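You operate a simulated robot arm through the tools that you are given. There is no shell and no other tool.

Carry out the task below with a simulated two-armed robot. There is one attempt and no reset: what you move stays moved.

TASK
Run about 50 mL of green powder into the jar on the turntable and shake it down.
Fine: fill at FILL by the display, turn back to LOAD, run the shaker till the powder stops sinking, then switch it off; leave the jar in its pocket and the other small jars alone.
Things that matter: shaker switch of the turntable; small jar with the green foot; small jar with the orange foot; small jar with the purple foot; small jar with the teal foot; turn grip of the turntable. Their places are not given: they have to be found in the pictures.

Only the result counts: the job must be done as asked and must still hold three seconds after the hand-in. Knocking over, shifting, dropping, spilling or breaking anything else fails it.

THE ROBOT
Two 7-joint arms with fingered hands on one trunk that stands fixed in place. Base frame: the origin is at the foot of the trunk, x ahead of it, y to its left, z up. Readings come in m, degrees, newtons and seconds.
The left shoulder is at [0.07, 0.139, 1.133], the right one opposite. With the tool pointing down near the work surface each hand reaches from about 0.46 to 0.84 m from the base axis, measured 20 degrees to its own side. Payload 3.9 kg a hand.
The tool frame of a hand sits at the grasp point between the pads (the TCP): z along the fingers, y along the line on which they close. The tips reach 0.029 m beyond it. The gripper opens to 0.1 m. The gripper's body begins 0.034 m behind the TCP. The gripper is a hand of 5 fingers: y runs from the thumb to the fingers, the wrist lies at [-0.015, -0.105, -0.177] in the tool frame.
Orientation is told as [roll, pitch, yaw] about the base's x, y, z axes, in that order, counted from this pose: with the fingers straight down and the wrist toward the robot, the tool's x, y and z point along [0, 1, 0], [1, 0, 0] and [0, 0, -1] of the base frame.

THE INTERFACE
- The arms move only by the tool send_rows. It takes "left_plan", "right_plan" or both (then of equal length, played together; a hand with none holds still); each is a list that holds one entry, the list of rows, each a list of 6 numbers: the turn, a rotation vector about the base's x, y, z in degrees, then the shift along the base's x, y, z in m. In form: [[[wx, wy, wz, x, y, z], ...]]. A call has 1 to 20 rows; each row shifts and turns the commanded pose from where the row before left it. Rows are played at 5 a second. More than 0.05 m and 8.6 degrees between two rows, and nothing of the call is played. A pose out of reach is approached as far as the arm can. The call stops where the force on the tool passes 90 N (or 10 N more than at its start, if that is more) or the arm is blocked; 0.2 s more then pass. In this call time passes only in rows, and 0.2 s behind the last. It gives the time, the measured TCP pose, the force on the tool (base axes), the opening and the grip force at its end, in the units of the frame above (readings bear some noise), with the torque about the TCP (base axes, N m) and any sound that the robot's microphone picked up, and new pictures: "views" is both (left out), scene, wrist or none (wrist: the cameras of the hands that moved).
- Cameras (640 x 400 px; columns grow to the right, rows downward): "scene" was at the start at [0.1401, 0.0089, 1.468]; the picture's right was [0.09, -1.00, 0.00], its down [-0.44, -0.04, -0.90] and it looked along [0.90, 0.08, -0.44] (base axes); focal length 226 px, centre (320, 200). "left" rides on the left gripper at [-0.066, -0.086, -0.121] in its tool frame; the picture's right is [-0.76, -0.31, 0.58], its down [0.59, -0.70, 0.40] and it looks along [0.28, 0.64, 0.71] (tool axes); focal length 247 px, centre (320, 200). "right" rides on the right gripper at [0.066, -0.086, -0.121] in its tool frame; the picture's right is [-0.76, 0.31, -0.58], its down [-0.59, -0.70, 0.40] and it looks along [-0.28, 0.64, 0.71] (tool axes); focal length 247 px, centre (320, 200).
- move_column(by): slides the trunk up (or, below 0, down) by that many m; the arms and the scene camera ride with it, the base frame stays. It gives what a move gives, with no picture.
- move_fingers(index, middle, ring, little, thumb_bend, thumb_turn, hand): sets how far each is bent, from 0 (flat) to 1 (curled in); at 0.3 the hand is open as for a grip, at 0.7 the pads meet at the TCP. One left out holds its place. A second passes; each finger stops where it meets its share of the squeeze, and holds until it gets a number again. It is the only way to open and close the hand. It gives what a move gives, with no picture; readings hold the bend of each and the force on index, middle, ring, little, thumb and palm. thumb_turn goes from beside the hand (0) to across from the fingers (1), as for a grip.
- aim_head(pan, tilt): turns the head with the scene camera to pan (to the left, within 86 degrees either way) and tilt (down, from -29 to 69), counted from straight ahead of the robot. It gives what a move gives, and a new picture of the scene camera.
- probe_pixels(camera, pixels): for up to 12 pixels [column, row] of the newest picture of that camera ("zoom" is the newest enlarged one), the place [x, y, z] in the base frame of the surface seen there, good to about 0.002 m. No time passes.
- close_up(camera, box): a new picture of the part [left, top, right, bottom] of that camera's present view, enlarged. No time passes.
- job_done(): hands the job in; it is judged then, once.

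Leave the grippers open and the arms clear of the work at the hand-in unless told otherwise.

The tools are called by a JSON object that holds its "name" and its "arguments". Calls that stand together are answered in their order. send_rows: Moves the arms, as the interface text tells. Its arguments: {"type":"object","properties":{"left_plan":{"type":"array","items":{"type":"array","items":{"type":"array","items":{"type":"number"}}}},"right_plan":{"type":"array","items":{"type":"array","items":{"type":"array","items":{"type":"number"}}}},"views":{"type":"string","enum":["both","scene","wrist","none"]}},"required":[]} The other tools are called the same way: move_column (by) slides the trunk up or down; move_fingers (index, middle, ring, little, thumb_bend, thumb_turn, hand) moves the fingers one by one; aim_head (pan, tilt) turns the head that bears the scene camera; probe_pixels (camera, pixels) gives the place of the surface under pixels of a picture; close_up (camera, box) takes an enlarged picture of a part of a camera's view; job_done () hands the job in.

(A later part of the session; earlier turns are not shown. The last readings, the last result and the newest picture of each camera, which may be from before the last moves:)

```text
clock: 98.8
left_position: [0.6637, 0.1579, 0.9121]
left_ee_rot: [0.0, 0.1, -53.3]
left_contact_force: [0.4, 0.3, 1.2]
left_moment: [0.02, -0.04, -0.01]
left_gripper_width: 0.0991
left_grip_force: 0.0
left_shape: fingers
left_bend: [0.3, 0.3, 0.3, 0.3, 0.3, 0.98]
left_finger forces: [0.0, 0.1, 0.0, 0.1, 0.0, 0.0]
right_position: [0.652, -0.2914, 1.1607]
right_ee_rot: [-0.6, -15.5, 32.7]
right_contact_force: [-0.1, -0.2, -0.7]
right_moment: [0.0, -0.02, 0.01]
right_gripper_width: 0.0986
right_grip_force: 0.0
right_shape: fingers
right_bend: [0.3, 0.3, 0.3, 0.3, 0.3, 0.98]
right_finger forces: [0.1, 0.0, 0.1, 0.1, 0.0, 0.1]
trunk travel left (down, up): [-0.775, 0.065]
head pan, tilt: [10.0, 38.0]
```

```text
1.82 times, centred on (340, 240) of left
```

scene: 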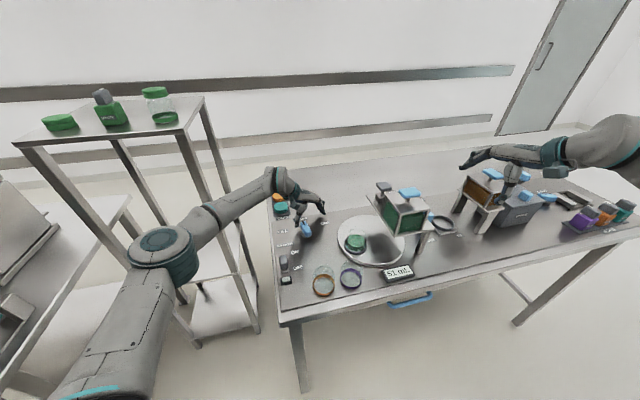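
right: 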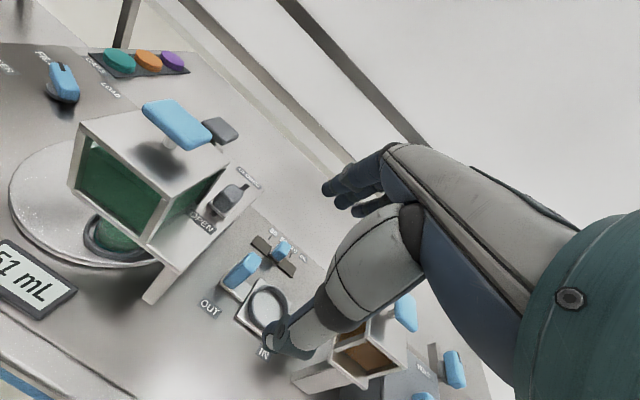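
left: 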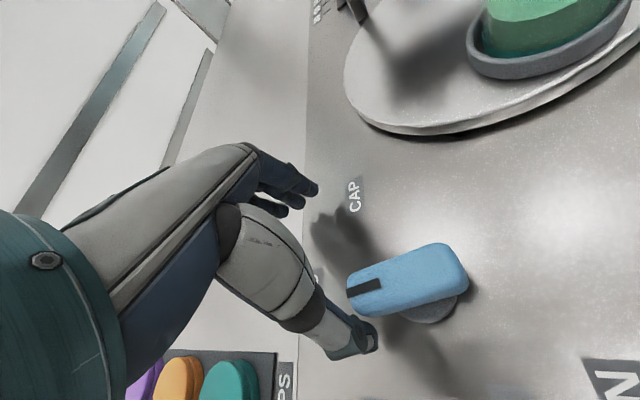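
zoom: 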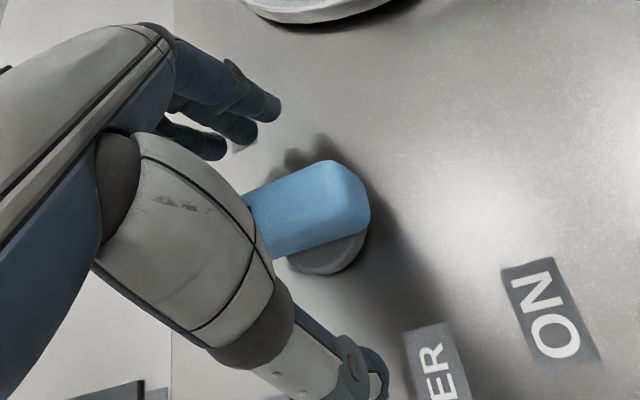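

Centred. I grip the bar and turn it about 12° clockwise to LOAD.

{"name": "move_fingers", "arguments": {"hand": "left", "index": 0.66, "middle": 0.66, "thumb_bend": 0.66}}

{"name": "send_rows", "arguments": {"left_plan": [[[0, 0, -3, 0, 0, 0], [0, 0, -3, 0, 0, 0], [0, 0, -3, 0, 0, 0], [0, 0, -3, 0, 0, 0]]], "views": "both"}}

{"name": "close_up", "arguments": {"camera": "scene", "box": [265, 170, 445, 290]}}

```text
clock: 99.8
left_position: [0.6651, 0.1573, 0.9132]
left_ee_rot: [0.0, 0.1, -53.3]
left_contact_force: [2.8, -4.4, 0.5]
left_moment: [-0.07, -0.07, -0.05]
left_gripper_width: 0.0208
left_grip_force: 5.1
left_shape: fingers
left_bend: [0.63, 0.61, 0.3, 0.3, 0.63, 0.98]
left_finger forces: [3.4, 4.6, 0.0, 0.0, 3.2, 0.1]
right_position: [0.6529, -0.2931, 1.1601]
right_ee_rot: [-0.5, -15.5, 32.6]
right_contact_force: [-0.1, -0.3, 0.1]
right_moment: [-0.03, 0.03, -0.01]
right_gripper_width: 0.0989
right_grip_force: 0.1
right_shape: fingers
right_bend: [0.3, 0.3, 0.3, 0.3, 0.3, 0.98]
right_finger forces: [0.2, 0.0, 0.0, 0.0, 0.1, 0.1]
trunk travel left (down, up): [-0.775, 0.065]
head pan, tilt: [10.0, 38.0]
```

```text
clock: 100.8
left_position: [0.6658, 0.1582, 0.9114]
left_ee_rot: [-0.2, 0.1, -65.3]
left_contact_force: [6.3, -3.3, 1.6]
left_moment: [-0.09, -0.13, 0.08]
left_gripper_width: 0.0205
left_grip_force: 5.5
left_shape: fingers
left_bend: [0.62, 0.62, 0.3, 0.3, 0.64, 0.97]
left_finger forces: [5.0, 3.0, 0.0, 0.0, 2.4, 0.1]
right_position: [0.6533, -0.2922, 1.16]
right_ee_rot: [-0.5, -15.4, 32.7]
right_contact_force: [0.3, -0.2, 0.0]
right_moment: [0.02, 0.01, 0.0]
right_gripper_width: 0.0986
right_grip_force: 0.0
right_shape: fingers
right_bend: [0.3, 0.3, 0.3, 0.3, 0.3, 0.98]
right_finger forces: [0.0, 0.0, 0.0, 0.0, 0.1, 0.1]
trunk travel left (down, up): [-0.775, 0.065]
head pan, tilt: [10.0, 38.0]
```

scene: 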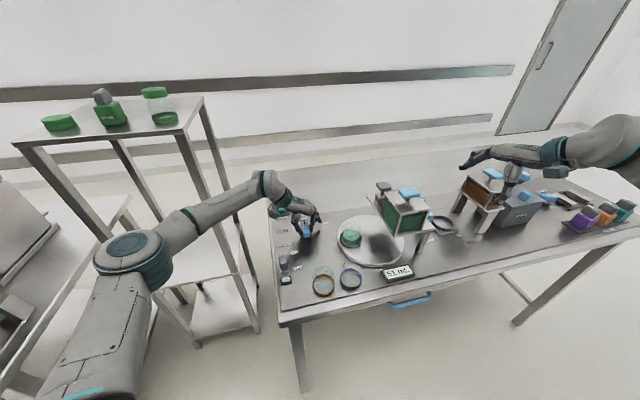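
left: 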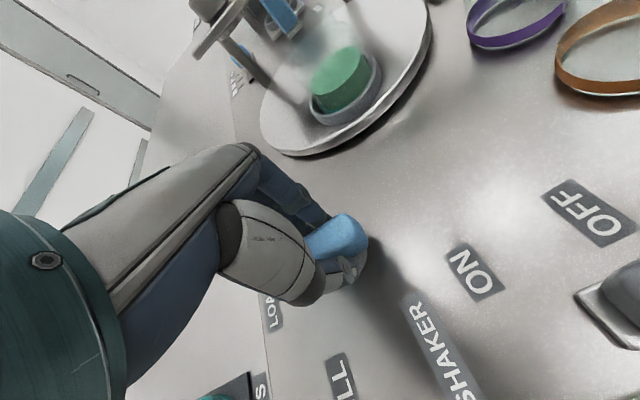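

```text
3.33 times, centred on (355, 230) of scene
```

zoom: 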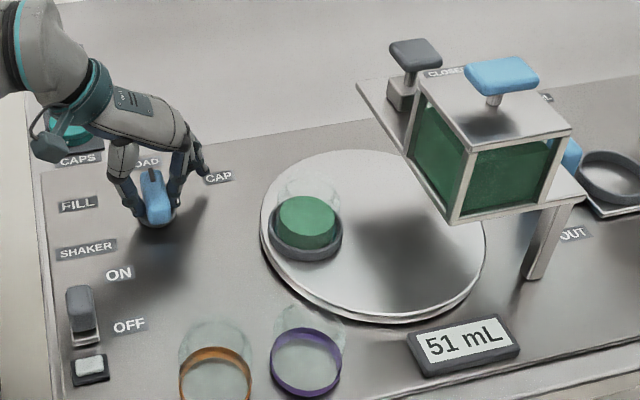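

The jar is back at the left. I compare with the start view using the same zoom box as before the first turn.

{"name": "close_up", "arguments": {"camera": "scene", "box": [250, 160, 430, 300]}}

{"name": "close_up", "arguments": {"camera": "scene", "box": [330, 215, 370, 260]}}

{"name": "probe_pixels", "arguments": {"camera": "zoom", "pixels": [[60, 200], [75, 240], [110, 275], [160, 300], [210, 305], [260, 290], [295, 255], [310, 215], [70, 160], [90, 130], [305, 180], [290, 150]]}}

```text
2.86 times, centred on (340, 230) of scene
```

zoom: 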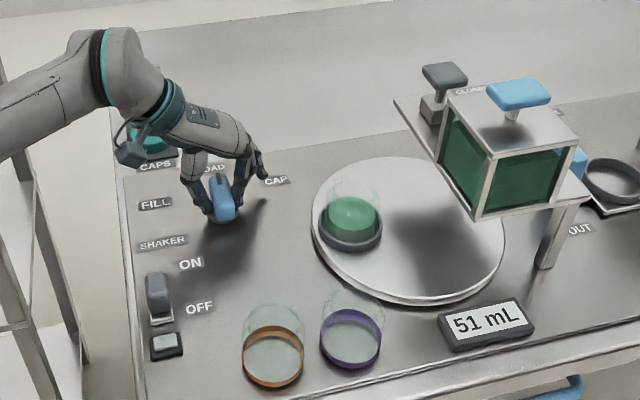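

```text
8.89 times, centred on (350, 238) of scene
```

zoom: 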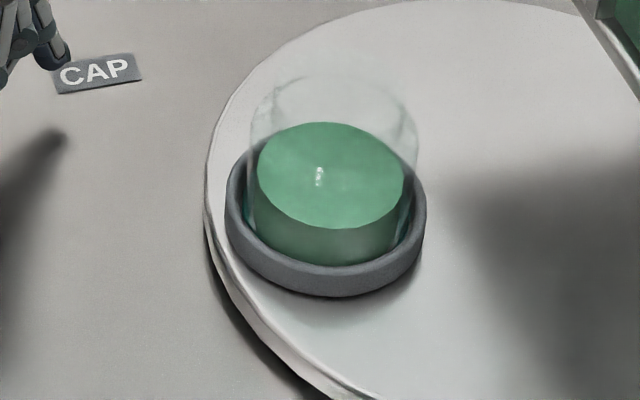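

```text
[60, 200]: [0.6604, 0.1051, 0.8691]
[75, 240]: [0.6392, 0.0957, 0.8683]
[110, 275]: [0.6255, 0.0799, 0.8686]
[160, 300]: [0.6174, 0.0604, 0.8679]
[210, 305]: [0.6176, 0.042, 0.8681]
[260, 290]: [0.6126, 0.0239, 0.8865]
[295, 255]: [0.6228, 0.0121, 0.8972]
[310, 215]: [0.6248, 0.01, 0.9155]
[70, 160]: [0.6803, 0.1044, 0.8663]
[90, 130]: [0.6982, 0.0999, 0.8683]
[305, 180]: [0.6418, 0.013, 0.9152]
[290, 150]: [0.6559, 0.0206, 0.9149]
```

{"name": "probe_pixels", "arguments": {"camera": "zoom", "pixels": [[230, 200], [238, 238], [265, 262], [300, 275], [340, 278], [380, 268], [410, 245], [421, 215], [233, 170], [330, 150], [330, 240], [300, 190]]}}

```text
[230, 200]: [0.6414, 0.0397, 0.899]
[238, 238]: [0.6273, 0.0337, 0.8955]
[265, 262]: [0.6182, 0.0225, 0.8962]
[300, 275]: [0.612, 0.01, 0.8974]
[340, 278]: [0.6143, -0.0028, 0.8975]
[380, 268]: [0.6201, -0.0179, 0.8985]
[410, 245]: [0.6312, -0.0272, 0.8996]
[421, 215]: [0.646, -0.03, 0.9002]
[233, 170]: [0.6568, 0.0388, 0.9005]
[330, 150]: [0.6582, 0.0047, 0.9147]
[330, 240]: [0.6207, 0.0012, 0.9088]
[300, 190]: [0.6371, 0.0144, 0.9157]
```

The pocket is back where it was at the start (centre ≈ (0.647,0.004)); the powder surface is at z≈0.915. I release the knob and lift the left hand.

{"name": "move_fingers", "arguments": {"hand": "left", "index": 0.3, "middle": 0.3, "thumb_bend": 0.3}}

{"name": "send_rows", "arguments": {"left_plan": [[[0, 0, 0, 0, 0, 0.04], [0, 0, 0, 0, 0, 0.045], [0, 0, 0, 0, 0, 0.045]]], "views": "both"}}

{"name": "close_up", "arguments": {"camera": "left", "box": [320, 200, 480, 400]}}

{"name": "close_up", "arguments": {"camera": "scene", "box": [265, 190, 355, 270]}}

```text
clock: 101.8
left_position: [0.6652, 0.1582, 0.9121]
left_ee_rot: [-0.1, 0.1, -65.2]
left_contact_force: [-0.1, 0.1, 0.4]
left_moment: [-0.03, -0.02, 0.01]
left_gripper_width: 0.0981
left_grip_force: 0.1
left_shape: fingers
left_bend: [0.3, 0.3, 0.3, 0.3, 0.3, 0.97]
left_finger forces: [0.0, 0.1, 0.0, 0.1, 0.1, 0.1]
right_position: [0.6515, -0.2914, 1.1605]
right_ee_rot: [-0.4, -15.4, 32.6]
right_contact_force: [0.9, -0.3, 0.2]
right_moment: [0.01, -0.01, 0.04]
right_gripper_width: 0.0986
right_grip_force: 0.1
right_shape: fingers
right_bend: [0.3, 0.3, 0.3, 0.3, 0.3, 0.98]
right_finger forces: [0.1, 0.0, 0.1, 0.1, 0.0, 0.1]
trunk travel left (down, up): [-0.775, 0.065]
head pan, tilt: [10.0, 38.0]
```

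```text
clock: 102.6
left_position: [0.6645, 0.1579, 1.0434]
left_ee_rot: [0.0, 0.0, -65.4]
left_contact_force: [-0.2, 0.7, 1.2]
left_moment: [0.0, 0.0, -0.01]
left_gripper_width: 0.0985
left_grip_force: 0.0
left_shape: fingers
left_bend: [0.3, 0.3, 0.3, 0.3, 0.3, 0.98]
left_finger forces: [0.1, 0.1, 0.0, 0.0, 0.1, 0.1]
right_position: [0.651, -0.2933, 1.1612]
right_ee_rot: [-0.4, -15.5, 32.5]
right_contact_force: [-0.2, 0.7, 0.2]
right_moment: [-0.01, -0.04, 0.04]
right_gripper_width: 0.0985
right_grip_force: 0.0
right_shape: fingers
right_bend: [0.3, 0.3, 0.3, 0.3, 0.3, 0.98]
right_finger forces: [0.0, 0.0, 0.1, 0.1, 0.0, 0.1]
trunk travel left (down, up): [-0.775, 0.065]
head pan, tilt: [10.0, 38.0]
```

scene: 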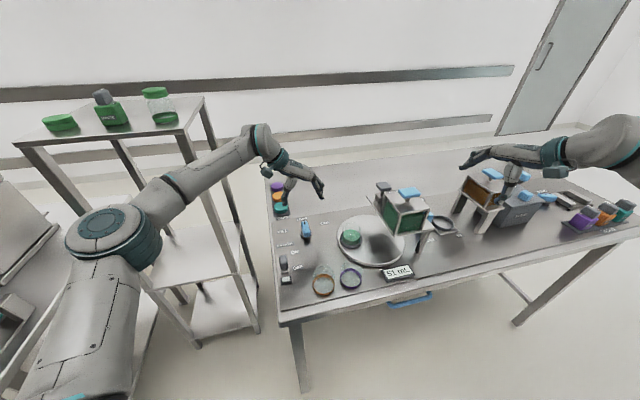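
left: 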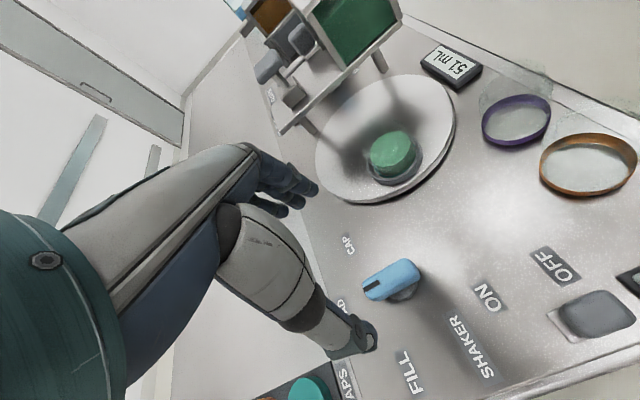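

```text
2.00 times, centred on (400, 300) of left
```

zoom: 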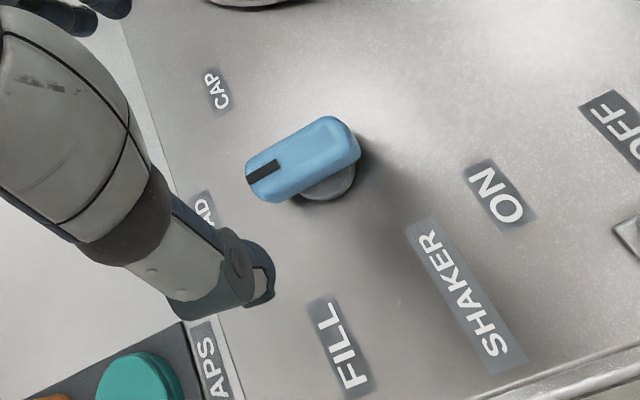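

```text
5.00 times, centred on (310, 230) of scene
```

zoom: 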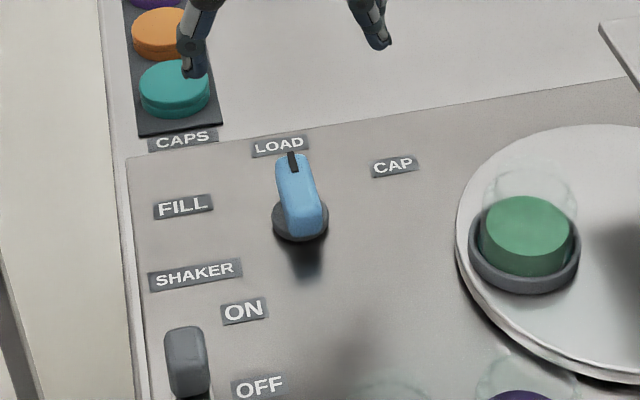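

The pointer is at LOAD. I measure its angle once more, and look closely at the shaker switch.

{"name": "probe_pixels", "arguments": {"camera": "zoom", "pixels": [[291, 158], [294, 172], [298, 190], [303, 212], [305, 222], [185, 345], [185, 370], [187, 392], [185, 335], [170, 350], [203, 345], [190, 398]]}}

{"name": "close_up", "arguments": {"camera": "scene", "box": [265, 240, 315, 300]}}

{"name": "probe_pixels", "arguments": {"camera": "zoom", "pixels": [[165, 80], [165, 110], [168, 140], [170, 160], [130, 100], [200, 100], [170, 190], [170, 210], [130, 190], [210, 185], [175, 270], [165, 60]]}}

```text
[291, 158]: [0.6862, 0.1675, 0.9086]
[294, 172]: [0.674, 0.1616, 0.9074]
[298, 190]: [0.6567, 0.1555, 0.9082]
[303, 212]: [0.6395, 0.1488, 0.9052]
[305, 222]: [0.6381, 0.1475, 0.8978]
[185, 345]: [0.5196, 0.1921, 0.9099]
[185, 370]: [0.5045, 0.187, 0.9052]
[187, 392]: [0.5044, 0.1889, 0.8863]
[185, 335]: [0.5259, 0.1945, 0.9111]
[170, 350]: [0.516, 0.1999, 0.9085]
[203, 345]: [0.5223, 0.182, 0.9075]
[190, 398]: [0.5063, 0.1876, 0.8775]
```

```text
6.67 times, centred on (290, 270) of scene
```

zoom: 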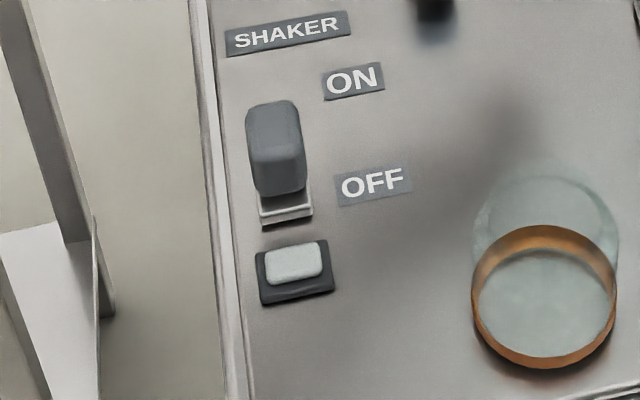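

```text
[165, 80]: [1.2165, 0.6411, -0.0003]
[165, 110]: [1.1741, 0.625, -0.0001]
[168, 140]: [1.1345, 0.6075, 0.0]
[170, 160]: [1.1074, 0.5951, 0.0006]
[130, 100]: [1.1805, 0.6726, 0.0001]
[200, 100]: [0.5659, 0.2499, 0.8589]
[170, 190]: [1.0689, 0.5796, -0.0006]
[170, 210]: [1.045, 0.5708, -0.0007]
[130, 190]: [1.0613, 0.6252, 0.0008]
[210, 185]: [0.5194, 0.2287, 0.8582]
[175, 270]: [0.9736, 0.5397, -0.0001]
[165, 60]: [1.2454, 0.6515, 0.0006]
```

The pointer is back at its starting angle within a degree or two. Now the shaker switch: I zoom on it from the left camera, which sees it from the far side.

{"name": "close_up", "arguments": {"camera": "left", "box": [520, 250, 640, 370]}}

{"name": "probe_pixels", "arguments": {"camera": "zoom", "pixels": [[230, 150], [200, 180], [260, 180], [300, 150], [330, 190], [180, 170], [150, 230], [160, 200], [250, 240], [370, 200], [420, 120], [290, 180]]}}

```text
3.33 times, centred on (580, 310) of left
```

zoom: 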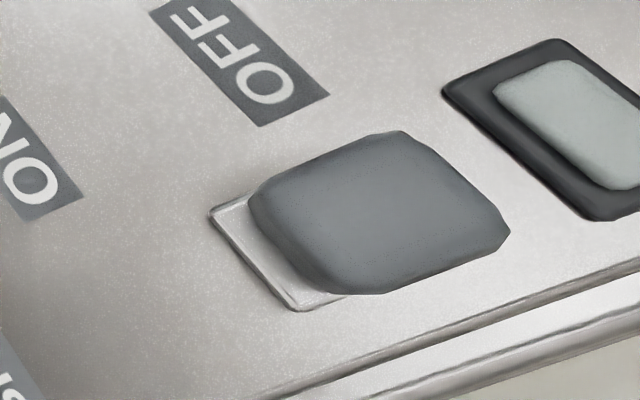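

```text
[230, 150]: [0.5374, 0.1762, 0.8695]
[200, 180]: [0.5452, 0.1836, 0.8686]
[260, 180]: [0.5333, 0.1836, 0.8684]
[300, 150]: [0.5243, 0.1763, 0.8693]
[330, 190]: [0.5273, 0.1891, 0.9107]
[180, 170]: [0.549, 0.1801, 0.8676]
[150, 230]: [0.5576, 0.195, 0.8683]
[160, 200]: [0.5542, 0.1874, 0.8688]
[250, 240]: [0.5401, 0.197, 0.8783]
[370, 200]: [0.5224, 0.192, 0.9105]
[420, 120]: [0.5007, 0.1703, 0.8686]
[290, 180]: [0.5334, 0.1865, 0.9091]
```

The switch block (top z≈0.911, centre ≈ (0.519,0.1925)) sits on a base without a slot, so it is a lever/rocker: ON is away from me (+24.7° direction), OFF toward me; its top slopes toward OFF. I bring the left hand via a high pose to yaw ≈ +20° so that the thumb can push it away from the near side.

{"name": "send_rows", "arguments": {"left_plan": [[[0, 0, 8, -0.01, 0.01, 0.045], [0, 0, 8, -0.02, 0.015, 0.04], [0, 0, 8, -0.02, 0.015, 0.03], [0, 0, 8, -0.02, 0.015, 0.02], [0, 0, 8, -0.02, 0.015, 0.01], [0, 0, 8, -0.02, 0.01, 0], [0, 0, 8, -0.015, 0.01, 0], [0, 0, 8, -0.01, 0.01, 0], [0, 0, 8, 0, 0, 0], [0, 0, 8, 0, 0, 0]]], "views": "both"}}

```text
clock: 104.8
left_position: [0.5365, 0.2449, 1.1853]
left_ee_rot: [1.1, 0.7, 9.9]
left_contact_force: [0.3, 0.0, -0.2]
left_moment: [0.02, 0.0, 0.02]
left_gripper_width: 0.0986
left_grip_force: 0.1
left_shape: fingers
left_bend: [0.3, 0.3, 0.3, 0.3, 0.3, 0.98]
left_finger forces: [0.0, 0.0, 0.1, 0.0, 0.0, 0.0]
left hand out of reach, approached as far as the arm can: row 7
right_position: [0.6525, -0.2923, 1.1605]
right_ee_rot: [-0.5, -15.4, 32.6]
right_contact_force: [0.0, 0.3, -0.4]
right_moment: [0.02, -0.02, 0.0]
right_gripper_width: 0.0985
right_grip_force: 0.0
right_shape: fingers
right_bend: [0.3, 0.3, 0.3, 0.3, 0.3, 0.98]
right_finger forces: [0.1, 0.0, 0.0, 0.0, 0.1, 0.1]
trunk travel left (down, up): [-0.775, 0.065]
head pan, tilt: [10.0, 38.0]
```

scene: 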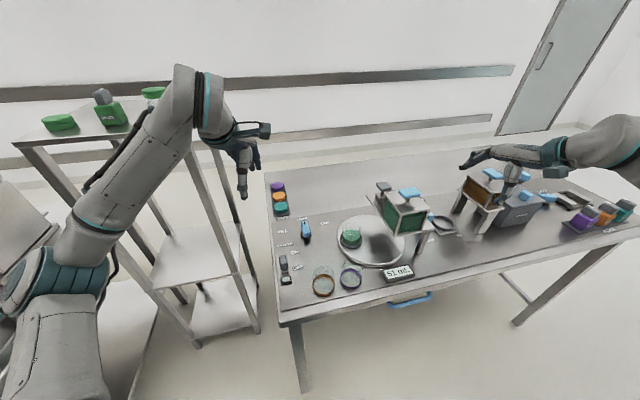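
left: 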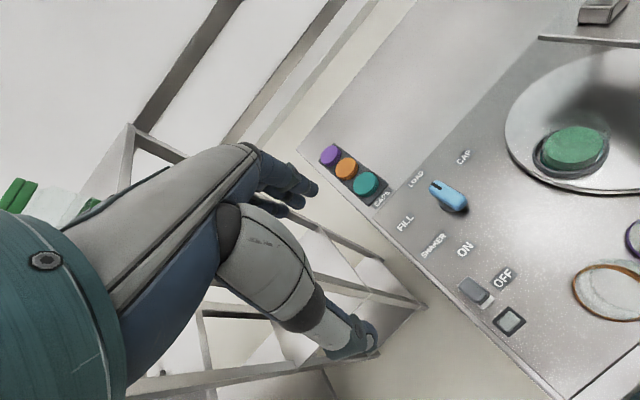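

The hand is at yaw 10°, clear of the shelf. I move over the switch and down to z≈1.03, turning to yaw ≈ 20°.

{"name": "send_rows", "arguments": {"left_plan": [[[-0.5, -0.3, 3, -0.005, -0.015, -0.035], [-0.5, -0.3, 3, -0.004, -0.015, -0.035], [0, 0, 3, -0.004, -0.013, -0.035], [0, 0, 2, -0.004, -0.01, -0.035]]], "views": "both"}}

{"name": "close_up", "arguments": {"camera": "scene", "box": [240, 200, 340, 300]}}

```text
clock: 105.8
left_position: [0.5202, 0.1904, 1.0463]
left_ee_rot: [0.5, 0.3, 20.9]
left_contact_force: [-0.7, 0.1, 0.2]
left_moment: [0.0, 0.02, -0.02]
left_gripper_width: 0.0986
left_grip_force: 0.1
left_shape: fingers
left_bend: [0.3, 0.3, 0.3, 0.3, 0.3, 0.98]
left_finger forces: [0.0, 0.0, 0.0, 0.0, 0.0, 0.0]
left hand out of reach, approached as far as the arm can: row 4
right_position: [0.6535, -0.2913, 1.1598]
right_ee_rot: [-0.5, -15.3, 32.6]
right_contact_force: [0.2, -0.6, 0.2]
right_moment: [0.03, 0.04, 0.01]
right_gripper_width: 0.0987
right_grip_force: 0.0
right_shape: fingers
right_bend: [0.3, 0.3, 0.3, 0.3, 0.3, 0.98]
right_finger forces: [0.1, 0.1, 0.1, 0.0, 0.0, 0.1]
trunk travel left (down, up): [-0.775, 0.065]
head pan, tilt: [10.0, 38.0]
```

scene: 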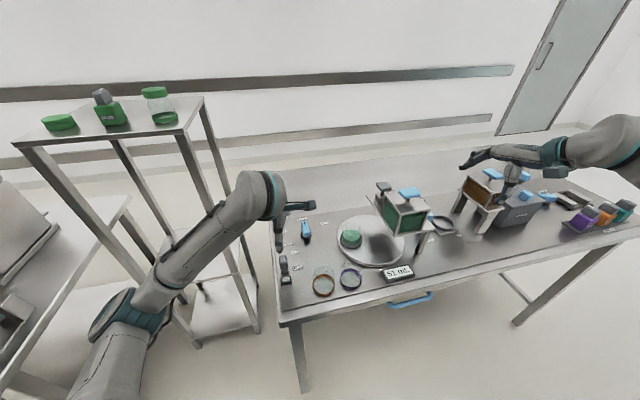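
left: 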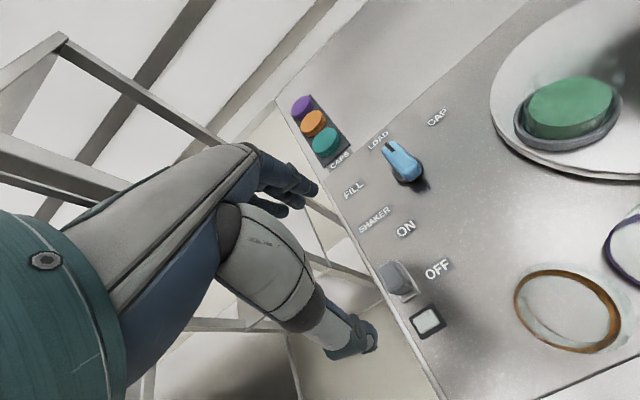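

```text
4.00 times, centred on (290, 250) of scene
```

zoom: 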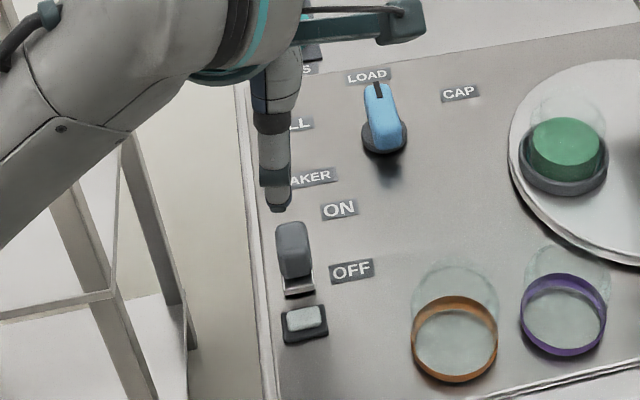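

The hand can't get lower here (limit z≈1.046), so I will lower the trunk a bit. First I check where the left elbow and forearm are relative to the table corner.

{"name": "probe_pixels", "arguments": {"camera": "scene", "pixels": [[115, 330], [125, 300], [150, 310], [190, 270], [215, 250], [240, 225], [200, 280], [270, 330], [283, 322], [275, 300], [262, 195], [170, 300]]}}

```text
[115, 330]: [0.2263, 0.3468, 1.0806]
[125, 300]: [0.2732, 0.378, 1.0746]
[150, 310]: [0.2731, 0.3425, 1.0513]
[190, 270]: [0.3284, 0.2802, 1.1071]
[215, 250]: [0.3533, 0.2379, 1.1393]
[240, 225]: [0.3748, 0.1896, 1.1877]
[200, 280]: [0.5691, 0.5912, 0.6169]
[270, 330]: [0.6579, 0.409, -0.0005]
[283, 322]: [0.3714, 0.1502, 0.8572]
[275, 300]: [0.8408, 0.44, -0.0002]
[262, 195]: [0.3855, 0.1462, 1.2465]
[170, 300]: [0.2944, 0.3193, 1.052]
```

The forearm stays well above the table corner. I raise the right hand a bit, half-close the left thumb and fingers so they will straddle the switch closely, and centre them over it.

{"name": "send_rows", "arguments": {"right_plan": [[[0, 0, 0, -0.015, -0.01, 0.04], [0, 0, 0, -0.015, -0.01, 0.04], [0, 0, 0, -0.01, -0.01, 0.04]]], "left_plan": [[[0, 0, 0, -0.001, 0.003, 0.004], [0, 0, 0, -0.001, 0.003, 0.003], [0, 0, 0, -0.001, 0.002, 0.002]]], "views": "none"}}

{"name": "move_fingers", "arguments": {"hand": "left", "index": 0.46, "middle": 0.46, "thumb_bend": 0.48}}

{"name": "move_column", "arguments": {"by": -0.07}}

{"name": "aim_head", "arguments": {"pan": 10, "tilt": 34}}

{"name": "close_up", "arguments": {"camera": "scene", "box": [240, 200, 360, 320]}}

{"name": "close_up", "arguments": {"camera": "left", "box": [260, 180, 500, 400]}}

```text
clock: 106.6
left_position: [0.5156, 0.1985, 1.0571]
left_ee_rot: [0.2, 0.3, 20.8]
left_contact_force: [0.1, -0.2, -0.5]
left_moment: [0.04, -0.04, 0.02]
left_gripper_width: 0.0986
left_grip_force: 0.2
left_shape: fingers
left_bend: [0.3, 0.3, 0.3, 0.3, 0.3, 0.98]
left_finger forces: [0.0, 0.0, 0.0, 0.1, 0.0, 0.1]
right_position: [0.6104, -0.322, 1.2803]
right_ee_rot: [-0.5, -15.4, 32.8]
right_contact_force: [0.1, 0.7, 0.0]
right_moment: [-0.01, 0.01, 0.0]
right_gripper_width: 0.0984
right_grip_force: 0.1
right_shape: fingers
right_bend: [0.3, 0.3, 0.3, 0.3, 0.3, 0.98]
right_finger forces: [0.0, 0.0, 0.0, 0.0, 0.0, 0.0]
trunk travel left (down, up): [-0.775, 0.065]
head pan, tilt: [10.0, 38.0]
```

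```text
clock: 107.6
left_position: [0.5166, 0.1972, 1.0574]
left_ee_rot: [0.3, 0.2, 20.8]
left_contact_force: [-0.7, 0.4, -0.5]
left_moment: [0.0, 0.0, 0.01]
left_gripper_width: 0.0578
left_grip_force: 0.0
left_shape: fingers
left_bend: [0.46, 0.46, 0.3, 0.3, 0.48, 0.98]
left_finger forces: [0.1, 0.0, 0.0, 0.0, 0.1, 0.0]
right_position: [0.6106, -0.3225, 1.2801]
right_ee_rot: [-0.5, -15.5, 32.6]
right_contact_force: [0.2, -0.7, 0.1]
right_moment: [-0.01, 0.01, 0.01]
right_gripper_width: 0.0985
right_grip_force: 0.1
right_shape: fingers
right_bend: [0.3, 0.3, 0.3, 0.3, 0.3, 0.98]
right_finger forces: [0.0, 0.1, 0.0, 0.0, 0.0, 0.0]
trunk travel left (down, up): [-0.775, 0.065]
head pan, tilt: [10.0, 38.0]
```

```text
clock: 108.7
left_position: [0.5173, 0.1971, 0.9865]
left_ee_rot: [0.4, 0.2, 20.8]
left_contact_force: [-1.2, 0.2, 1.0]
left_moment: [0.0, 0.02, -0.03]
left_gripper_width: 0.0584
left_grip_force: 0.1
left_shape: fingers
left_bend: [0.46, 0.46, 0.3, 0.3, 0.48, 0.98]
left_finger forces: [0.0, 0.0, 0.1, 0.0, 0.0, 0.1]
right_position: [0.6106, -0.3217, 1.2092]
right_ee_rot: [-0.6, -15.3, 32.7]
right_contact_force: [-0.4, -0.1, 1.0]
right_moment: [-0.05, -0.01, -0.01]
right_gripper_width: 0.0986
right_grip_force: 0.1
right_shape: fingers
right_bend: [0.3, 0.3, 0.3, 0.3, 0.3, 0.98]
right_finger forces: [0.1, 0.0, 0.0, 0.0, 0.0, 0.0]
trunk travel left (down, up): [-0.705, 0.135]
head pan, tilt: [10.0, 38.0]
```

```text
clock: 109.3
left_position: [0.5159, 0.1979, 0.9869]
left_ee_rot: [0.3, 0.2, 20.8]
left_contact_force: [0.1, -0.4, -0.3]
left_moment: [-0.04, 0.04, 0.0]
left_gripper_width: 0.0579
left_grip_force: 0.0
left_shape: fingers
left_bend: [0.46, 0.46, 0.3, 0.3, 0.48, 0.98]
left_finger forces: [0.0, 0.1, 0.0, 0.1, 0.0, 0.1]
right_position: [0.6108, -0.3222, 1.2098]
right_ee_rot: [-0.6, -15.4, 32.5]
right_contact_force: [-0.2, 0.6, 0.4]
right_moment: [-0.03, 0.02, 0.02]
right_gripper_width: 0.0984
right_grip_force: 0.0
right_shape: fingers
right_bend: [0.3, 0.3, 0.3, 0.3, 0.3, 0.98]
right_finger forces: [0.1, 0.1, 0.0, 0.0, 0.0, 0.0]
trunk travel left (down, up): [-0.705, 0.135]
head pan, tilt: [10.0, 34.0]
```

scene: 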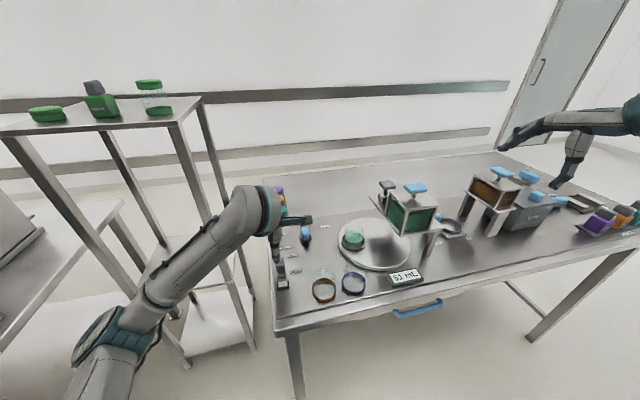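

```text
3.33 times, centred on (300, 260) of scene
```

zoom: 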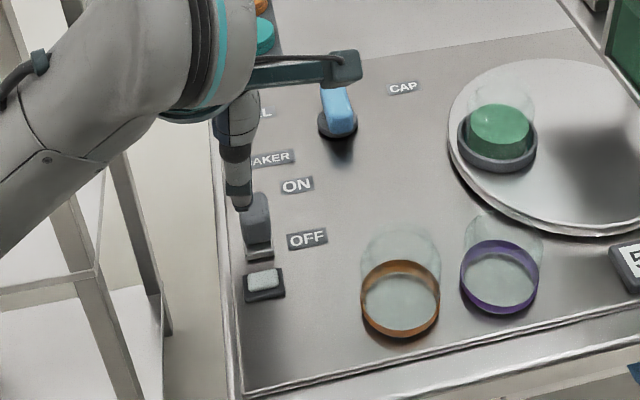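

```text
1.82 times, centred on (380, 290) of left
```

zoom: 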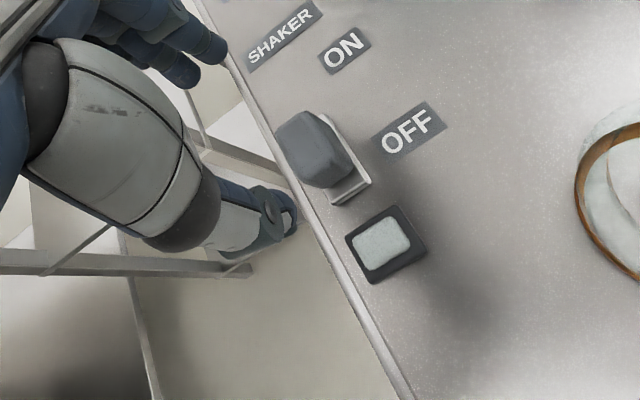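

I probe thumb, index and switch positions from this view to align them exactly.

{"name": "probe_pixels", "arguments": {"camera": "zoom", "pixels": [[285, 205], [270, 235], [295, 210], [215, 45], [190, 75], [300, 145], [325, 175], [330, 125], [290, 125], [345, 190], [385, 245], [310, 160]]}}

```text
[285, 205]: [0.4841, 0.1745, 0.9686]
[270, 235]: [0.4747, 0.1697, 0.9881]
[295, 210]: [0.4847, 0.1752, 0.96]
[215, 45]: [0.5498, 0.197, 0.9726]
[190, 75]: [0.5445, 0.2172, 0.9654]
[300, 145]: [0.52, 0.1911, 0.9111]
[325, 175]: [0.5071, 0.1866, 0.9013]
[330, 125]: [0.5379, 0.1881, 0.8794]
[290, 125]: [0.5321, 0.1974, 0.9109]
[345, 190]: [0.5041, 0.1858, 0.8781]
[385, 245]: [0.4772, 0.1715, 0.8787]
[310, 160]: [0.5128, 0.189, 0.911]
```

The thumb sits about 13 mm before the switch's near face, the index about 6 mm behind its far face. I shift slightly and lower the trunk 6.5 cm so the tips come beside the switch.

{"name": "send_rows", "arguments": {"left_plan": [[[0, 0, 0, 0.002, 0.005, 0]]], "views": "none"}}

{"name": "move_column", "arguments": {"by": -0.065}}

{"name": "close_up", "arguments": {"camera": "scene", "box": [240, 170, 360, 290]}}

{"name": "close_up", "arguments": {"camera": "left", "box": [260, 150, 500, 370]}}

```text
clock: 109.7
left_position: [0.5197, 0.2006, 0.988]
left_ee_rot: [0.6, 0.3, 20.8]
left_contact_force: [-0.3, -0.1, -0.1]
left_moment: [0.0, -0.02, 0.0]
left_gripper_width: 0.0578
left_grip_force: 0.1
left_shape: fingers
left_bend: [0.46, 0.46, 0.3, 0.3, 0.48, 0.98]
left_finger forces: [0.0, 0.0, 0.0, 0.1, 0.1, 0.1]
right_position: [0.6108, -0.3229, 1.2099]
right_ee_rot: [-0.4, -15.4, 32.6]
right_contact_force: [-0.2, -0.8, 0.5]
right_moment: [-0.01, 0.0, 0.04]
right_gripper_width: 0.0986
right_grip_force: 0.0
right_shape: fingers
right_bend: [0.3, 0.3, 0.3, 0.3, 0.3, 0.98]
right_finger forces: [0.0, 0.0, 0.0, 0.1, 0.0, 0.0]
trunk travel left (down, up): [-0.705, 0.135]
head pan, tilt: [10.0, 34.0]
```

```text
clock: 110.8
left_position: [0.5196, 0.2023, 0.9225]
left_ee_rot: [0.7, 0.3, 20.8]
left_contact_force: [-0.6, -0.4, 0.1]
left_moment: [0.0, -0.01, -0.01]
left_gripper_width: 0.0581
left_grip_force: 0.1
left_shape: fingers
left_bend: [0.46, 0.46, 0.3, 0.3, 0.48, 0.98]
left_finger forces: [0.0, 0.1, 0.0, 0.0, 0.0, 0.1]
right_position: [0.611, -0.3217, 1.1452]
right_ee_rot: [-0.5, -15.4, 32.7]
right_contact_force: [0.0, -0.4, -0.6]
right_moment: [0.04, 0.0, 0.03]
right_gripper_width: 0.0985
right_grip_force: 0.0
right_shape: fingers
right_bend: [0.3, 0.3, 0.3, 0.3, 0.3, 0.98]
right_finger forces: [0.1, 0.0, 0.1, 0.0, 0.0, 0.0]
trunk travel left (down, up): [-0.64, 0.2]
head pan, tilt: [10.0, 34.0]
```

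```text
3.33 times, centred on (300, 230) of scene
```

zoom: 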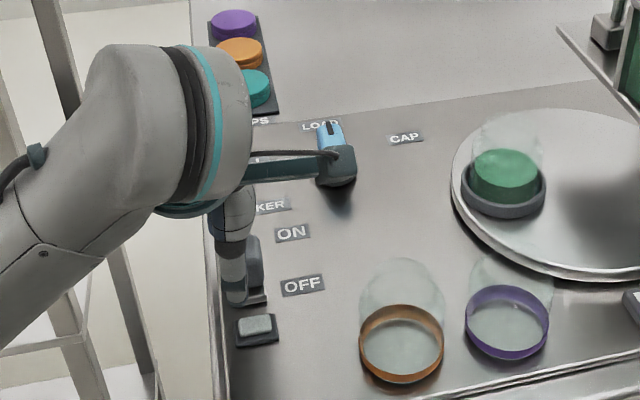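

```text
1.82 times, centred on (380, 260) of left
```

zoom: 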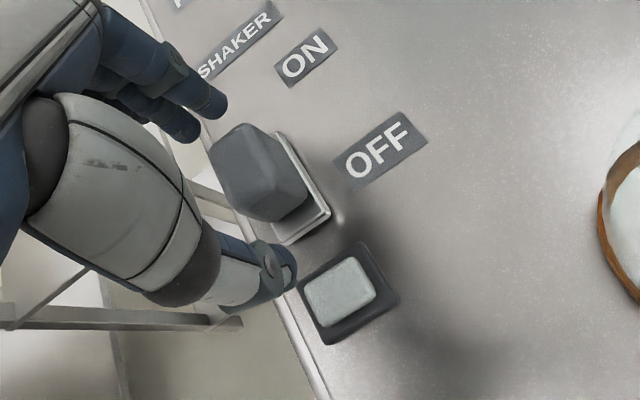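

{"name": "probe_pixels", "arguments": {"camera": "zoom", "pixels": [[290, 265], [270, 255], [285, 290], [218, 105], [190, 130], [205, 95], [240, 170], [270, 200], [290, 190], [250, 210], [300, 230], [225, 150]]}}

```text
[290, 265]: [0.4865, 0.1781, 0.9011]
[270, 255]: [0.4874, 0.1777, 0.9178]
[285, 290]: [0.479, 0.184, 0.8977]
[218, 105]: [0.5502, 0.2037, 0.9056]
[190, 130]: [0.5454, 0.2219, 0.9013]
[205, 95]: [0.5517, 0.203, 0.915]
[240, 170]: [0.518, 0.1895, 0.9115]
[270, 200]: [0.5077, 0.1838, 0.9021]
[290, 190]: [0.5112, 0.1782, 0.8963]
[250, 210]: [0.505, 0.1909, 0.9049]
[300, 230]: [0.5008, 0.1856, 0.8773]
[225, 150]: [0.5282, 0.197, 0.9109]
```

The thumb is about 7 mm from the near face. I centre it 5 mm to the right and push away along the ON direction in small steps.

{"name": "send_rows", "arguments": {"left_plan": [[[0, 0, 0, 0.0018, -0.0047, 0], [0, 0, 0, 0.0045, 0.002, 0], [0, 0, 0, 0.0036, 0.0016, 0]]], "views": "none"}}

{"name": "close_up", "arguments": {"camera": "left", "box": [260, 150, 500, 370]}}

```text
clock: 111.6
left_position: [0.5292, 0.2005, 0.9224]
left_ee_rot: [0.6, 0.3, 20.9]
left_contact_force: [0.6, -0.4, -0.2]
left_moment: [0.0, -0.01, 0.0]
left_gripper_width: 0.058
left_grip_force: 0.2
left_shape: fingers
left_bend: [0.46, 0.46, 0.3, 0.3, 0.48, 0.98]
left_finger forces: [0.0, 0.1, 0.0, 0.0, 0.0, 0.0]
right_position: [0.6105, -0.3223, 1.1449]
right_ee_rot: [-0.5, -15.4, 32.6]
right_contact_force: [0.1, 0.3, -0.4]
right_moment: [0.0, -0.02, 0.0]
right_gripper_width: 0.0986
right_grip_force: 0.1
right_shape: fingers
right_bend: [0.3, 0.3, 0.3, 0.3, 0.3, 0.98]
right_finger forces: [0.0, 0.1, 0.0, 0.1, 0.0, 0.0]
trunk travel left (down, up): [-0.64, 0.2]
head pan, tilt: [10.0, 34.0]
```

```text
1.82 times, centred on (380, 260) of left
```

zoom: 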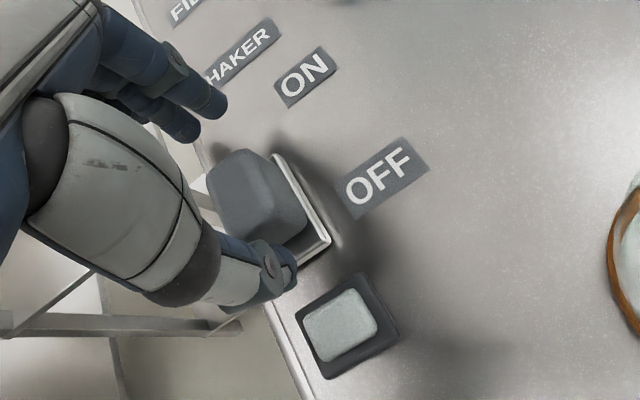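

{"name": "send_rows", "arguments": {"left_plan": [[[0, 0, 0, 0.0036, 0.0016, 0], [0, 0, 0, 0.0036, 0.0016, 0]]], "views": "none"}}

{"name": "close_up", "arguments": {"camera": "left", "box": [260, 150, 500, 370]}}

```text
clock: 112.2
left_position: [0.5366, 0.2029, 0.9219]
left_ee_rot: [0.6, 0.2, 20.9]
left_contact_force: [-1.6, -0.9, -0.2]
left_moment: [-0.05, 0.05, -0.03]
left_gripper_width: 0.0606
left_grip_force: 1.4
left_shape: fingers
left_bend: [0.46, 0.46, 0.3, 0.3, 0.47, 0.97]
left_finger forces: [0.1, 0.0, 0.1, 0.1, 2.1, 0.1]
right_position: [0.6106, -0.3216, 1.1443]
right_ee_rot: [-0.4, -15.5, 32.6]
right_contact_force: [0.4, 0.3, -0.2]
right_moment: [0.0, 0.0, 0.01]
right_gripper_width: 0.0985
right_grip_force: 0.0
right_shape: fingers
right_bend: [0.3, 0.3, 0.3, 0.3, 0.3, 0.98]
right_finger forces: [0.0, 0.0, 0.0, 0.0, 0.0, 0.0]
trunk travel left (down, up): [-0.64, 0.2]
head pan, tilt: [10.0, 34.0]
```

```text
1.82 times, centred on (380, 260) of left
```

zoom: 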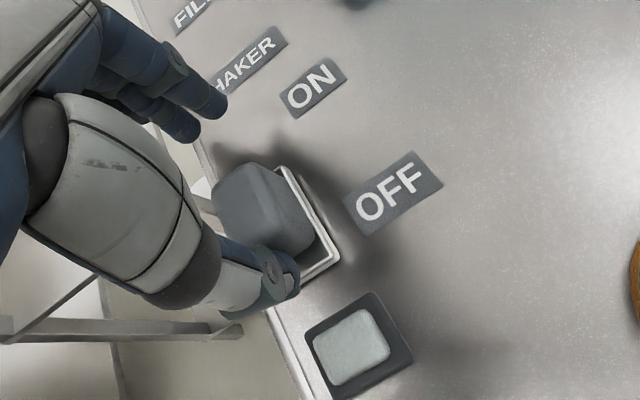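

Contact (2.1 N); the block begins to yield. I push on.

{"name": "send_rows", "arguments": {"left_plan": [[[0, 0, 0, 0.0036, 0.0016, 0], [0, 0, 0, 0.0036, 0.0016, 0]]], "views": "none"}}

{"name": "close_up", "arguments": {"camera": "left", "box": [260, 150, 500, 370]}}

```text
clock: 112.8
left_position: [0.5439, 0.2063, 0.9229]
left_ee_rot: [0.8, 0.4, 21.0]
left_contact_force: [-0.4, 1.0, 0.7]
left_moment: [0.03, 0.0, 0.01]
left_gripper_width: 0.0586
left_grip_force: 0.4
left_shape: fingers
left_bend: [0.46, 0.46, 0.3, 0.3, 0.48, 0.97]
left_finger forces: [0.0, 0.0, 0.1, 0.0, 0.4, 0.0]
right_position: [0.6115, -0.3226, 1.1453]
right_ee_rot: [-0.5, -15.4, 32.5]
right_contact_force: [0.7, 0.2, -0.1]
right_moment: [0.01, 0.01, -0.01]
right_gripper_width: 0.0985
right_grip_force: 0.0
right_shape: fingers
right_bend: [0.3, 0.3, 0.3, 0.3, 0.3, 0.98]
right_finger forces: [0.0, 0.0, 0.1, 0.0, 0.0, 0.1]
trunk travel left (down, up): [-0.64, 0.2]
head pan, tilt: [10.0, 34.0]
```

```text
1.82 times, centred on (380, 260) of left
```

zoom: 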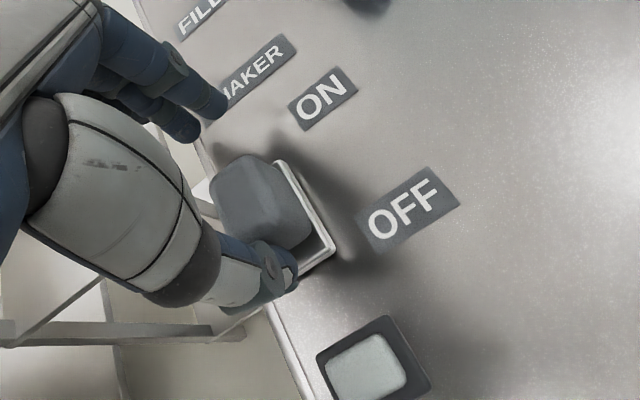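

The whole block with its base slides: it is a slide switch. I keep pushing toward ON.

{"name": "send_rows", "arguments": {"left_plan": [[[0, 0, 0, 0.0055, 0.0025, 0], [0, 0, 0, 0.0055, 0.0025, 0]]], "views": "none"}}

{"name": "close_up", "arguments": {"camera": "scene", "box": [250, 180, 370, 290]}}

{"name": "close_up", "arguments": {"camera": "left", "box": [260, 150, 500, 370]}}

```text
clock: 113.4
left_position: [0.5539, 0.2102, 0.9234]
left_ee_rot: [1.0, 0.4, 21.0]
left_contact_force: [0.0, 0.0, -0.7]
left_moment: [0.0, 0.03, -0.02]
left_gripper_width: 0.0586
left_grip_force: 0.4
left_shape: fingers
left_bend: [0.46, 0.46, 0.3, 0.3, 0.48, 0.98]
left_finger forces: [0.0, 0.0, 0.0, 0.1, 0.3, 0.0]
right_position: [0.6105, -0.3219, 1.1451]
right_ee_rot: [-0.5, -15.4, 32.6]
right_contact_force: [0.1, 0.4, -0.7]
right_moment: [0.01, -0.01, 0.02]
right_gripper_width: 0.0987
right_grip_force: 0.1
right_shape: fingers
right_bend: [0.3, 0.3, 0.3, 0.3, 0.3, 0.98]
right_finger forces: [0.0, 0.0, 0.0, 0.1, 0.0, 0.1]
trunk travel left (down, up): [-0.64, 0.2]
head pan, tilt: [10.0, 34.0]
```

```text
3.64 times, centred on (310, 235) of scene
```

zoom: 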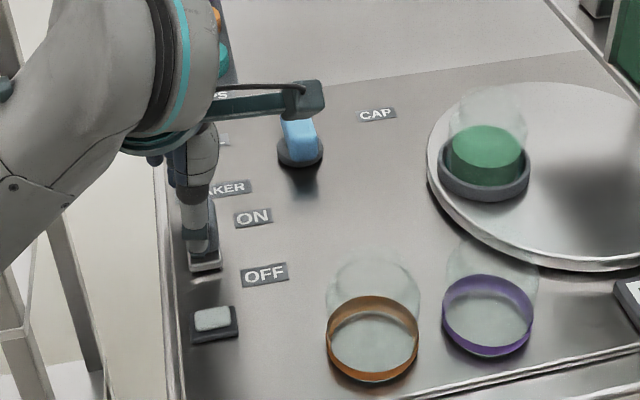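

```text
1.82 times, centred on (380, 260) of left
```

zoom: 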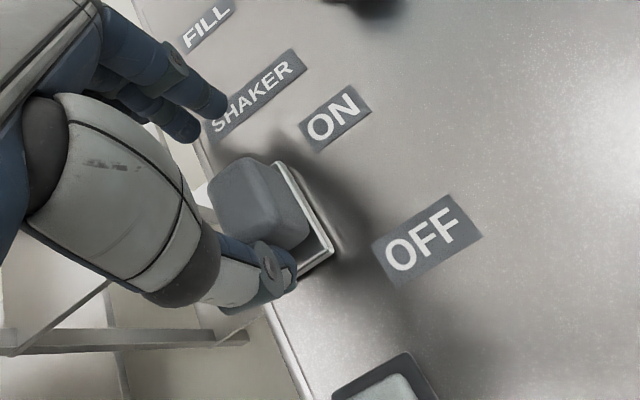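

{"name": "send_rows", "arguments": {"left_plan": [[[0, 0, 0, 0.0055, 0.0025, 0], [0, 0, 0, 0.0055, 0.0025, 0]]], "views": "none"}}

{"name": "close_up", "arguments": {"camera": "scene", "box": [250, 180, 370, 290]}}

```text
clock: 114.0
left_position: [0.5654, 0.2128, 0.9265]
left_ee_rot: [1.0, 0.4, 21.1]
left_contact_force: [-0.7, 0.1, -1.0]
left_moment: [-0.01, 0.02, -0.01]
left_gripper_width: 0.0586
left_grip_force: 0.1
left_shape: fingers
left_bend: [0.46, 0.46, 0.3, 0.3, 0.48, 0.98]
left_finger forces: [0.1, 0.0, 0.1, 0.1, 0.3, 0.1]
left hand out of reach, approached as far as the arm can: row 2
right_position: [0.611, -0.3228, 1.1457]
right_ee_rot: [-0.5, -15.5, 32.7]
right_contact_force: [0.3, -0.3, -0.1]
right_moment: [0.01, 0.0, 0.04]
right_gripper_width: 0.0984
right_grip_force: 0.0
right_shape: fingers
right_bend: [0.3, 0.3, 0.3, 0.3, 0.3, 0.98]
right_finger forces: [0.1, 0.1, 0.0, 0.1, 0.1, 0.0]
trunk travel left (down, up): [-0.64, 0.2]
head pan, tilt: [10.0, 34.0]
```

```text
3.64 times, centred on (310, 235) of scene
```

zoom: 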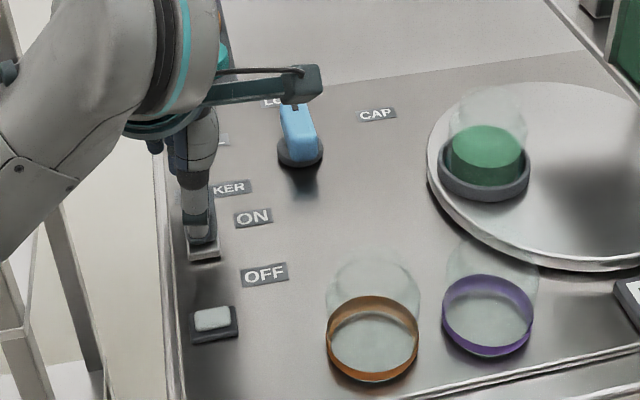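

Reach limit again (the hand is being lifted). I raise both hands 4.5 cm, lower the trunk 5 cm, to gain room.

{"name": "send_rows", "arguments": {"left_plan": [[[0, 0, 0, 0, 0, 0.025], [0, 0, 0, 0, 0, 0.02]]], "right_plan": [[[0, 0, 0, 0, 0, 0.03], [0, 0, 0, 0, 0, 0.03]]], "views": "none"}}

{"name": "move_column", "arguments": {"by": -0.05}}

{"name": "close_up", "arguments": {"camera": "left", "box": [260, 150, 500, 370]}}

{"name": "close_up", "arguments": {"camera": "scene", "box": [240, 150, 370, 270]}}

```text
clock: 114.6
left_position: [0.5665, 0.2142, 0.9716]
left_ee_rot: [0.6, 0.4, 20.9]
left_contact_force: [0.7, 0.1, -0.3]
left_moment: [0.0, -0.01, 0.0]
left_gripper_width: 0.0581
left_grip_force: 0.0
left_shape: fingers
left_bend: [0.46, 0.46, 0.3, 0.3, 0.48, 0.98]
left_finger forces: [0.0, 0.0, 0.0, 0.0, 0.0, 0.1]
right_position: [0.612, -0.3228, 1.2074]
right_ee_rot: [-0.4, -15.3, 32.6]
right_contact_force: [-0.9, 0.0, -0.8]
right_moment: [0.05, -0.05, 0.02]
right_gripper_width: 0.0986
right_grip_force: 0.0
right_shape: fingers
right_bend: [0.3, 0.3, 0.3, 0.3, 0.3, 0.98]
right_finger forces: [0.1, 0.0, 0.0, 0.1, 0.1, 0.0]
trunk travel left (down, up): [-0.64, 0.2]
head pan, tilt: [10.0, 34.0]
```

```text
clock: 115.5
left_position: [0.5669, 0.2138, 0.9213]
left_ee_rot: [0.7, 0.3, 20.9]
left_contact_force: [-0.7, 0.6, -0.1]
left_moment: [0.01, -0.02, -0.02]
left_gripper_width: 0.0584
left_grip_force: 0.0
left_shape: fingers
left_bend: [0.46, 0.46, 0.3, 0.3, 0.48, 0.98]
left_finger forces: [0.0, 0.0, 0.1, 0.0, 0.0, 0.0]
right_position: [0.6119, -0.3215, 1.1553]
right_ee_rot: [-0.5, -15.4, 32.6]
right_contact_force: [-0.5, 0.0, 0.3]
right_moment: [0.03, -0.02, 0.0]
right_gripper_width: 0.0985
right_grip_force: 0.0
right_shape: fingers
right_bend: [0.3, 0.3, 0.3, 0.3, 0.3, 0.98]
right_finger forces: [0.0, 0.0, 0.0, 0.0, 0.1, 0.0]
trunk travel left (down, up): [-0.59, 0.25]
head pan, tilt: [10.0, 34.0]
```

```text
1.82 times, centred on (380, 260) of left
```

zoom: 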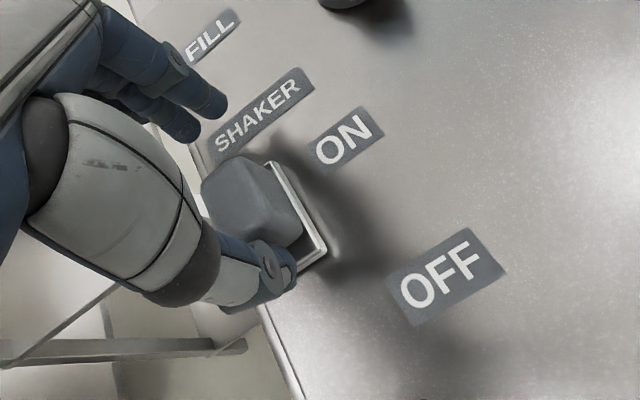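

```text
3.33 times, centred on (305, 210) of scene
```

zoom: 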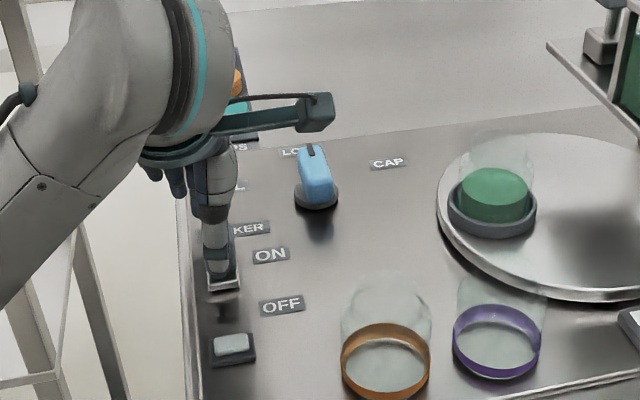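

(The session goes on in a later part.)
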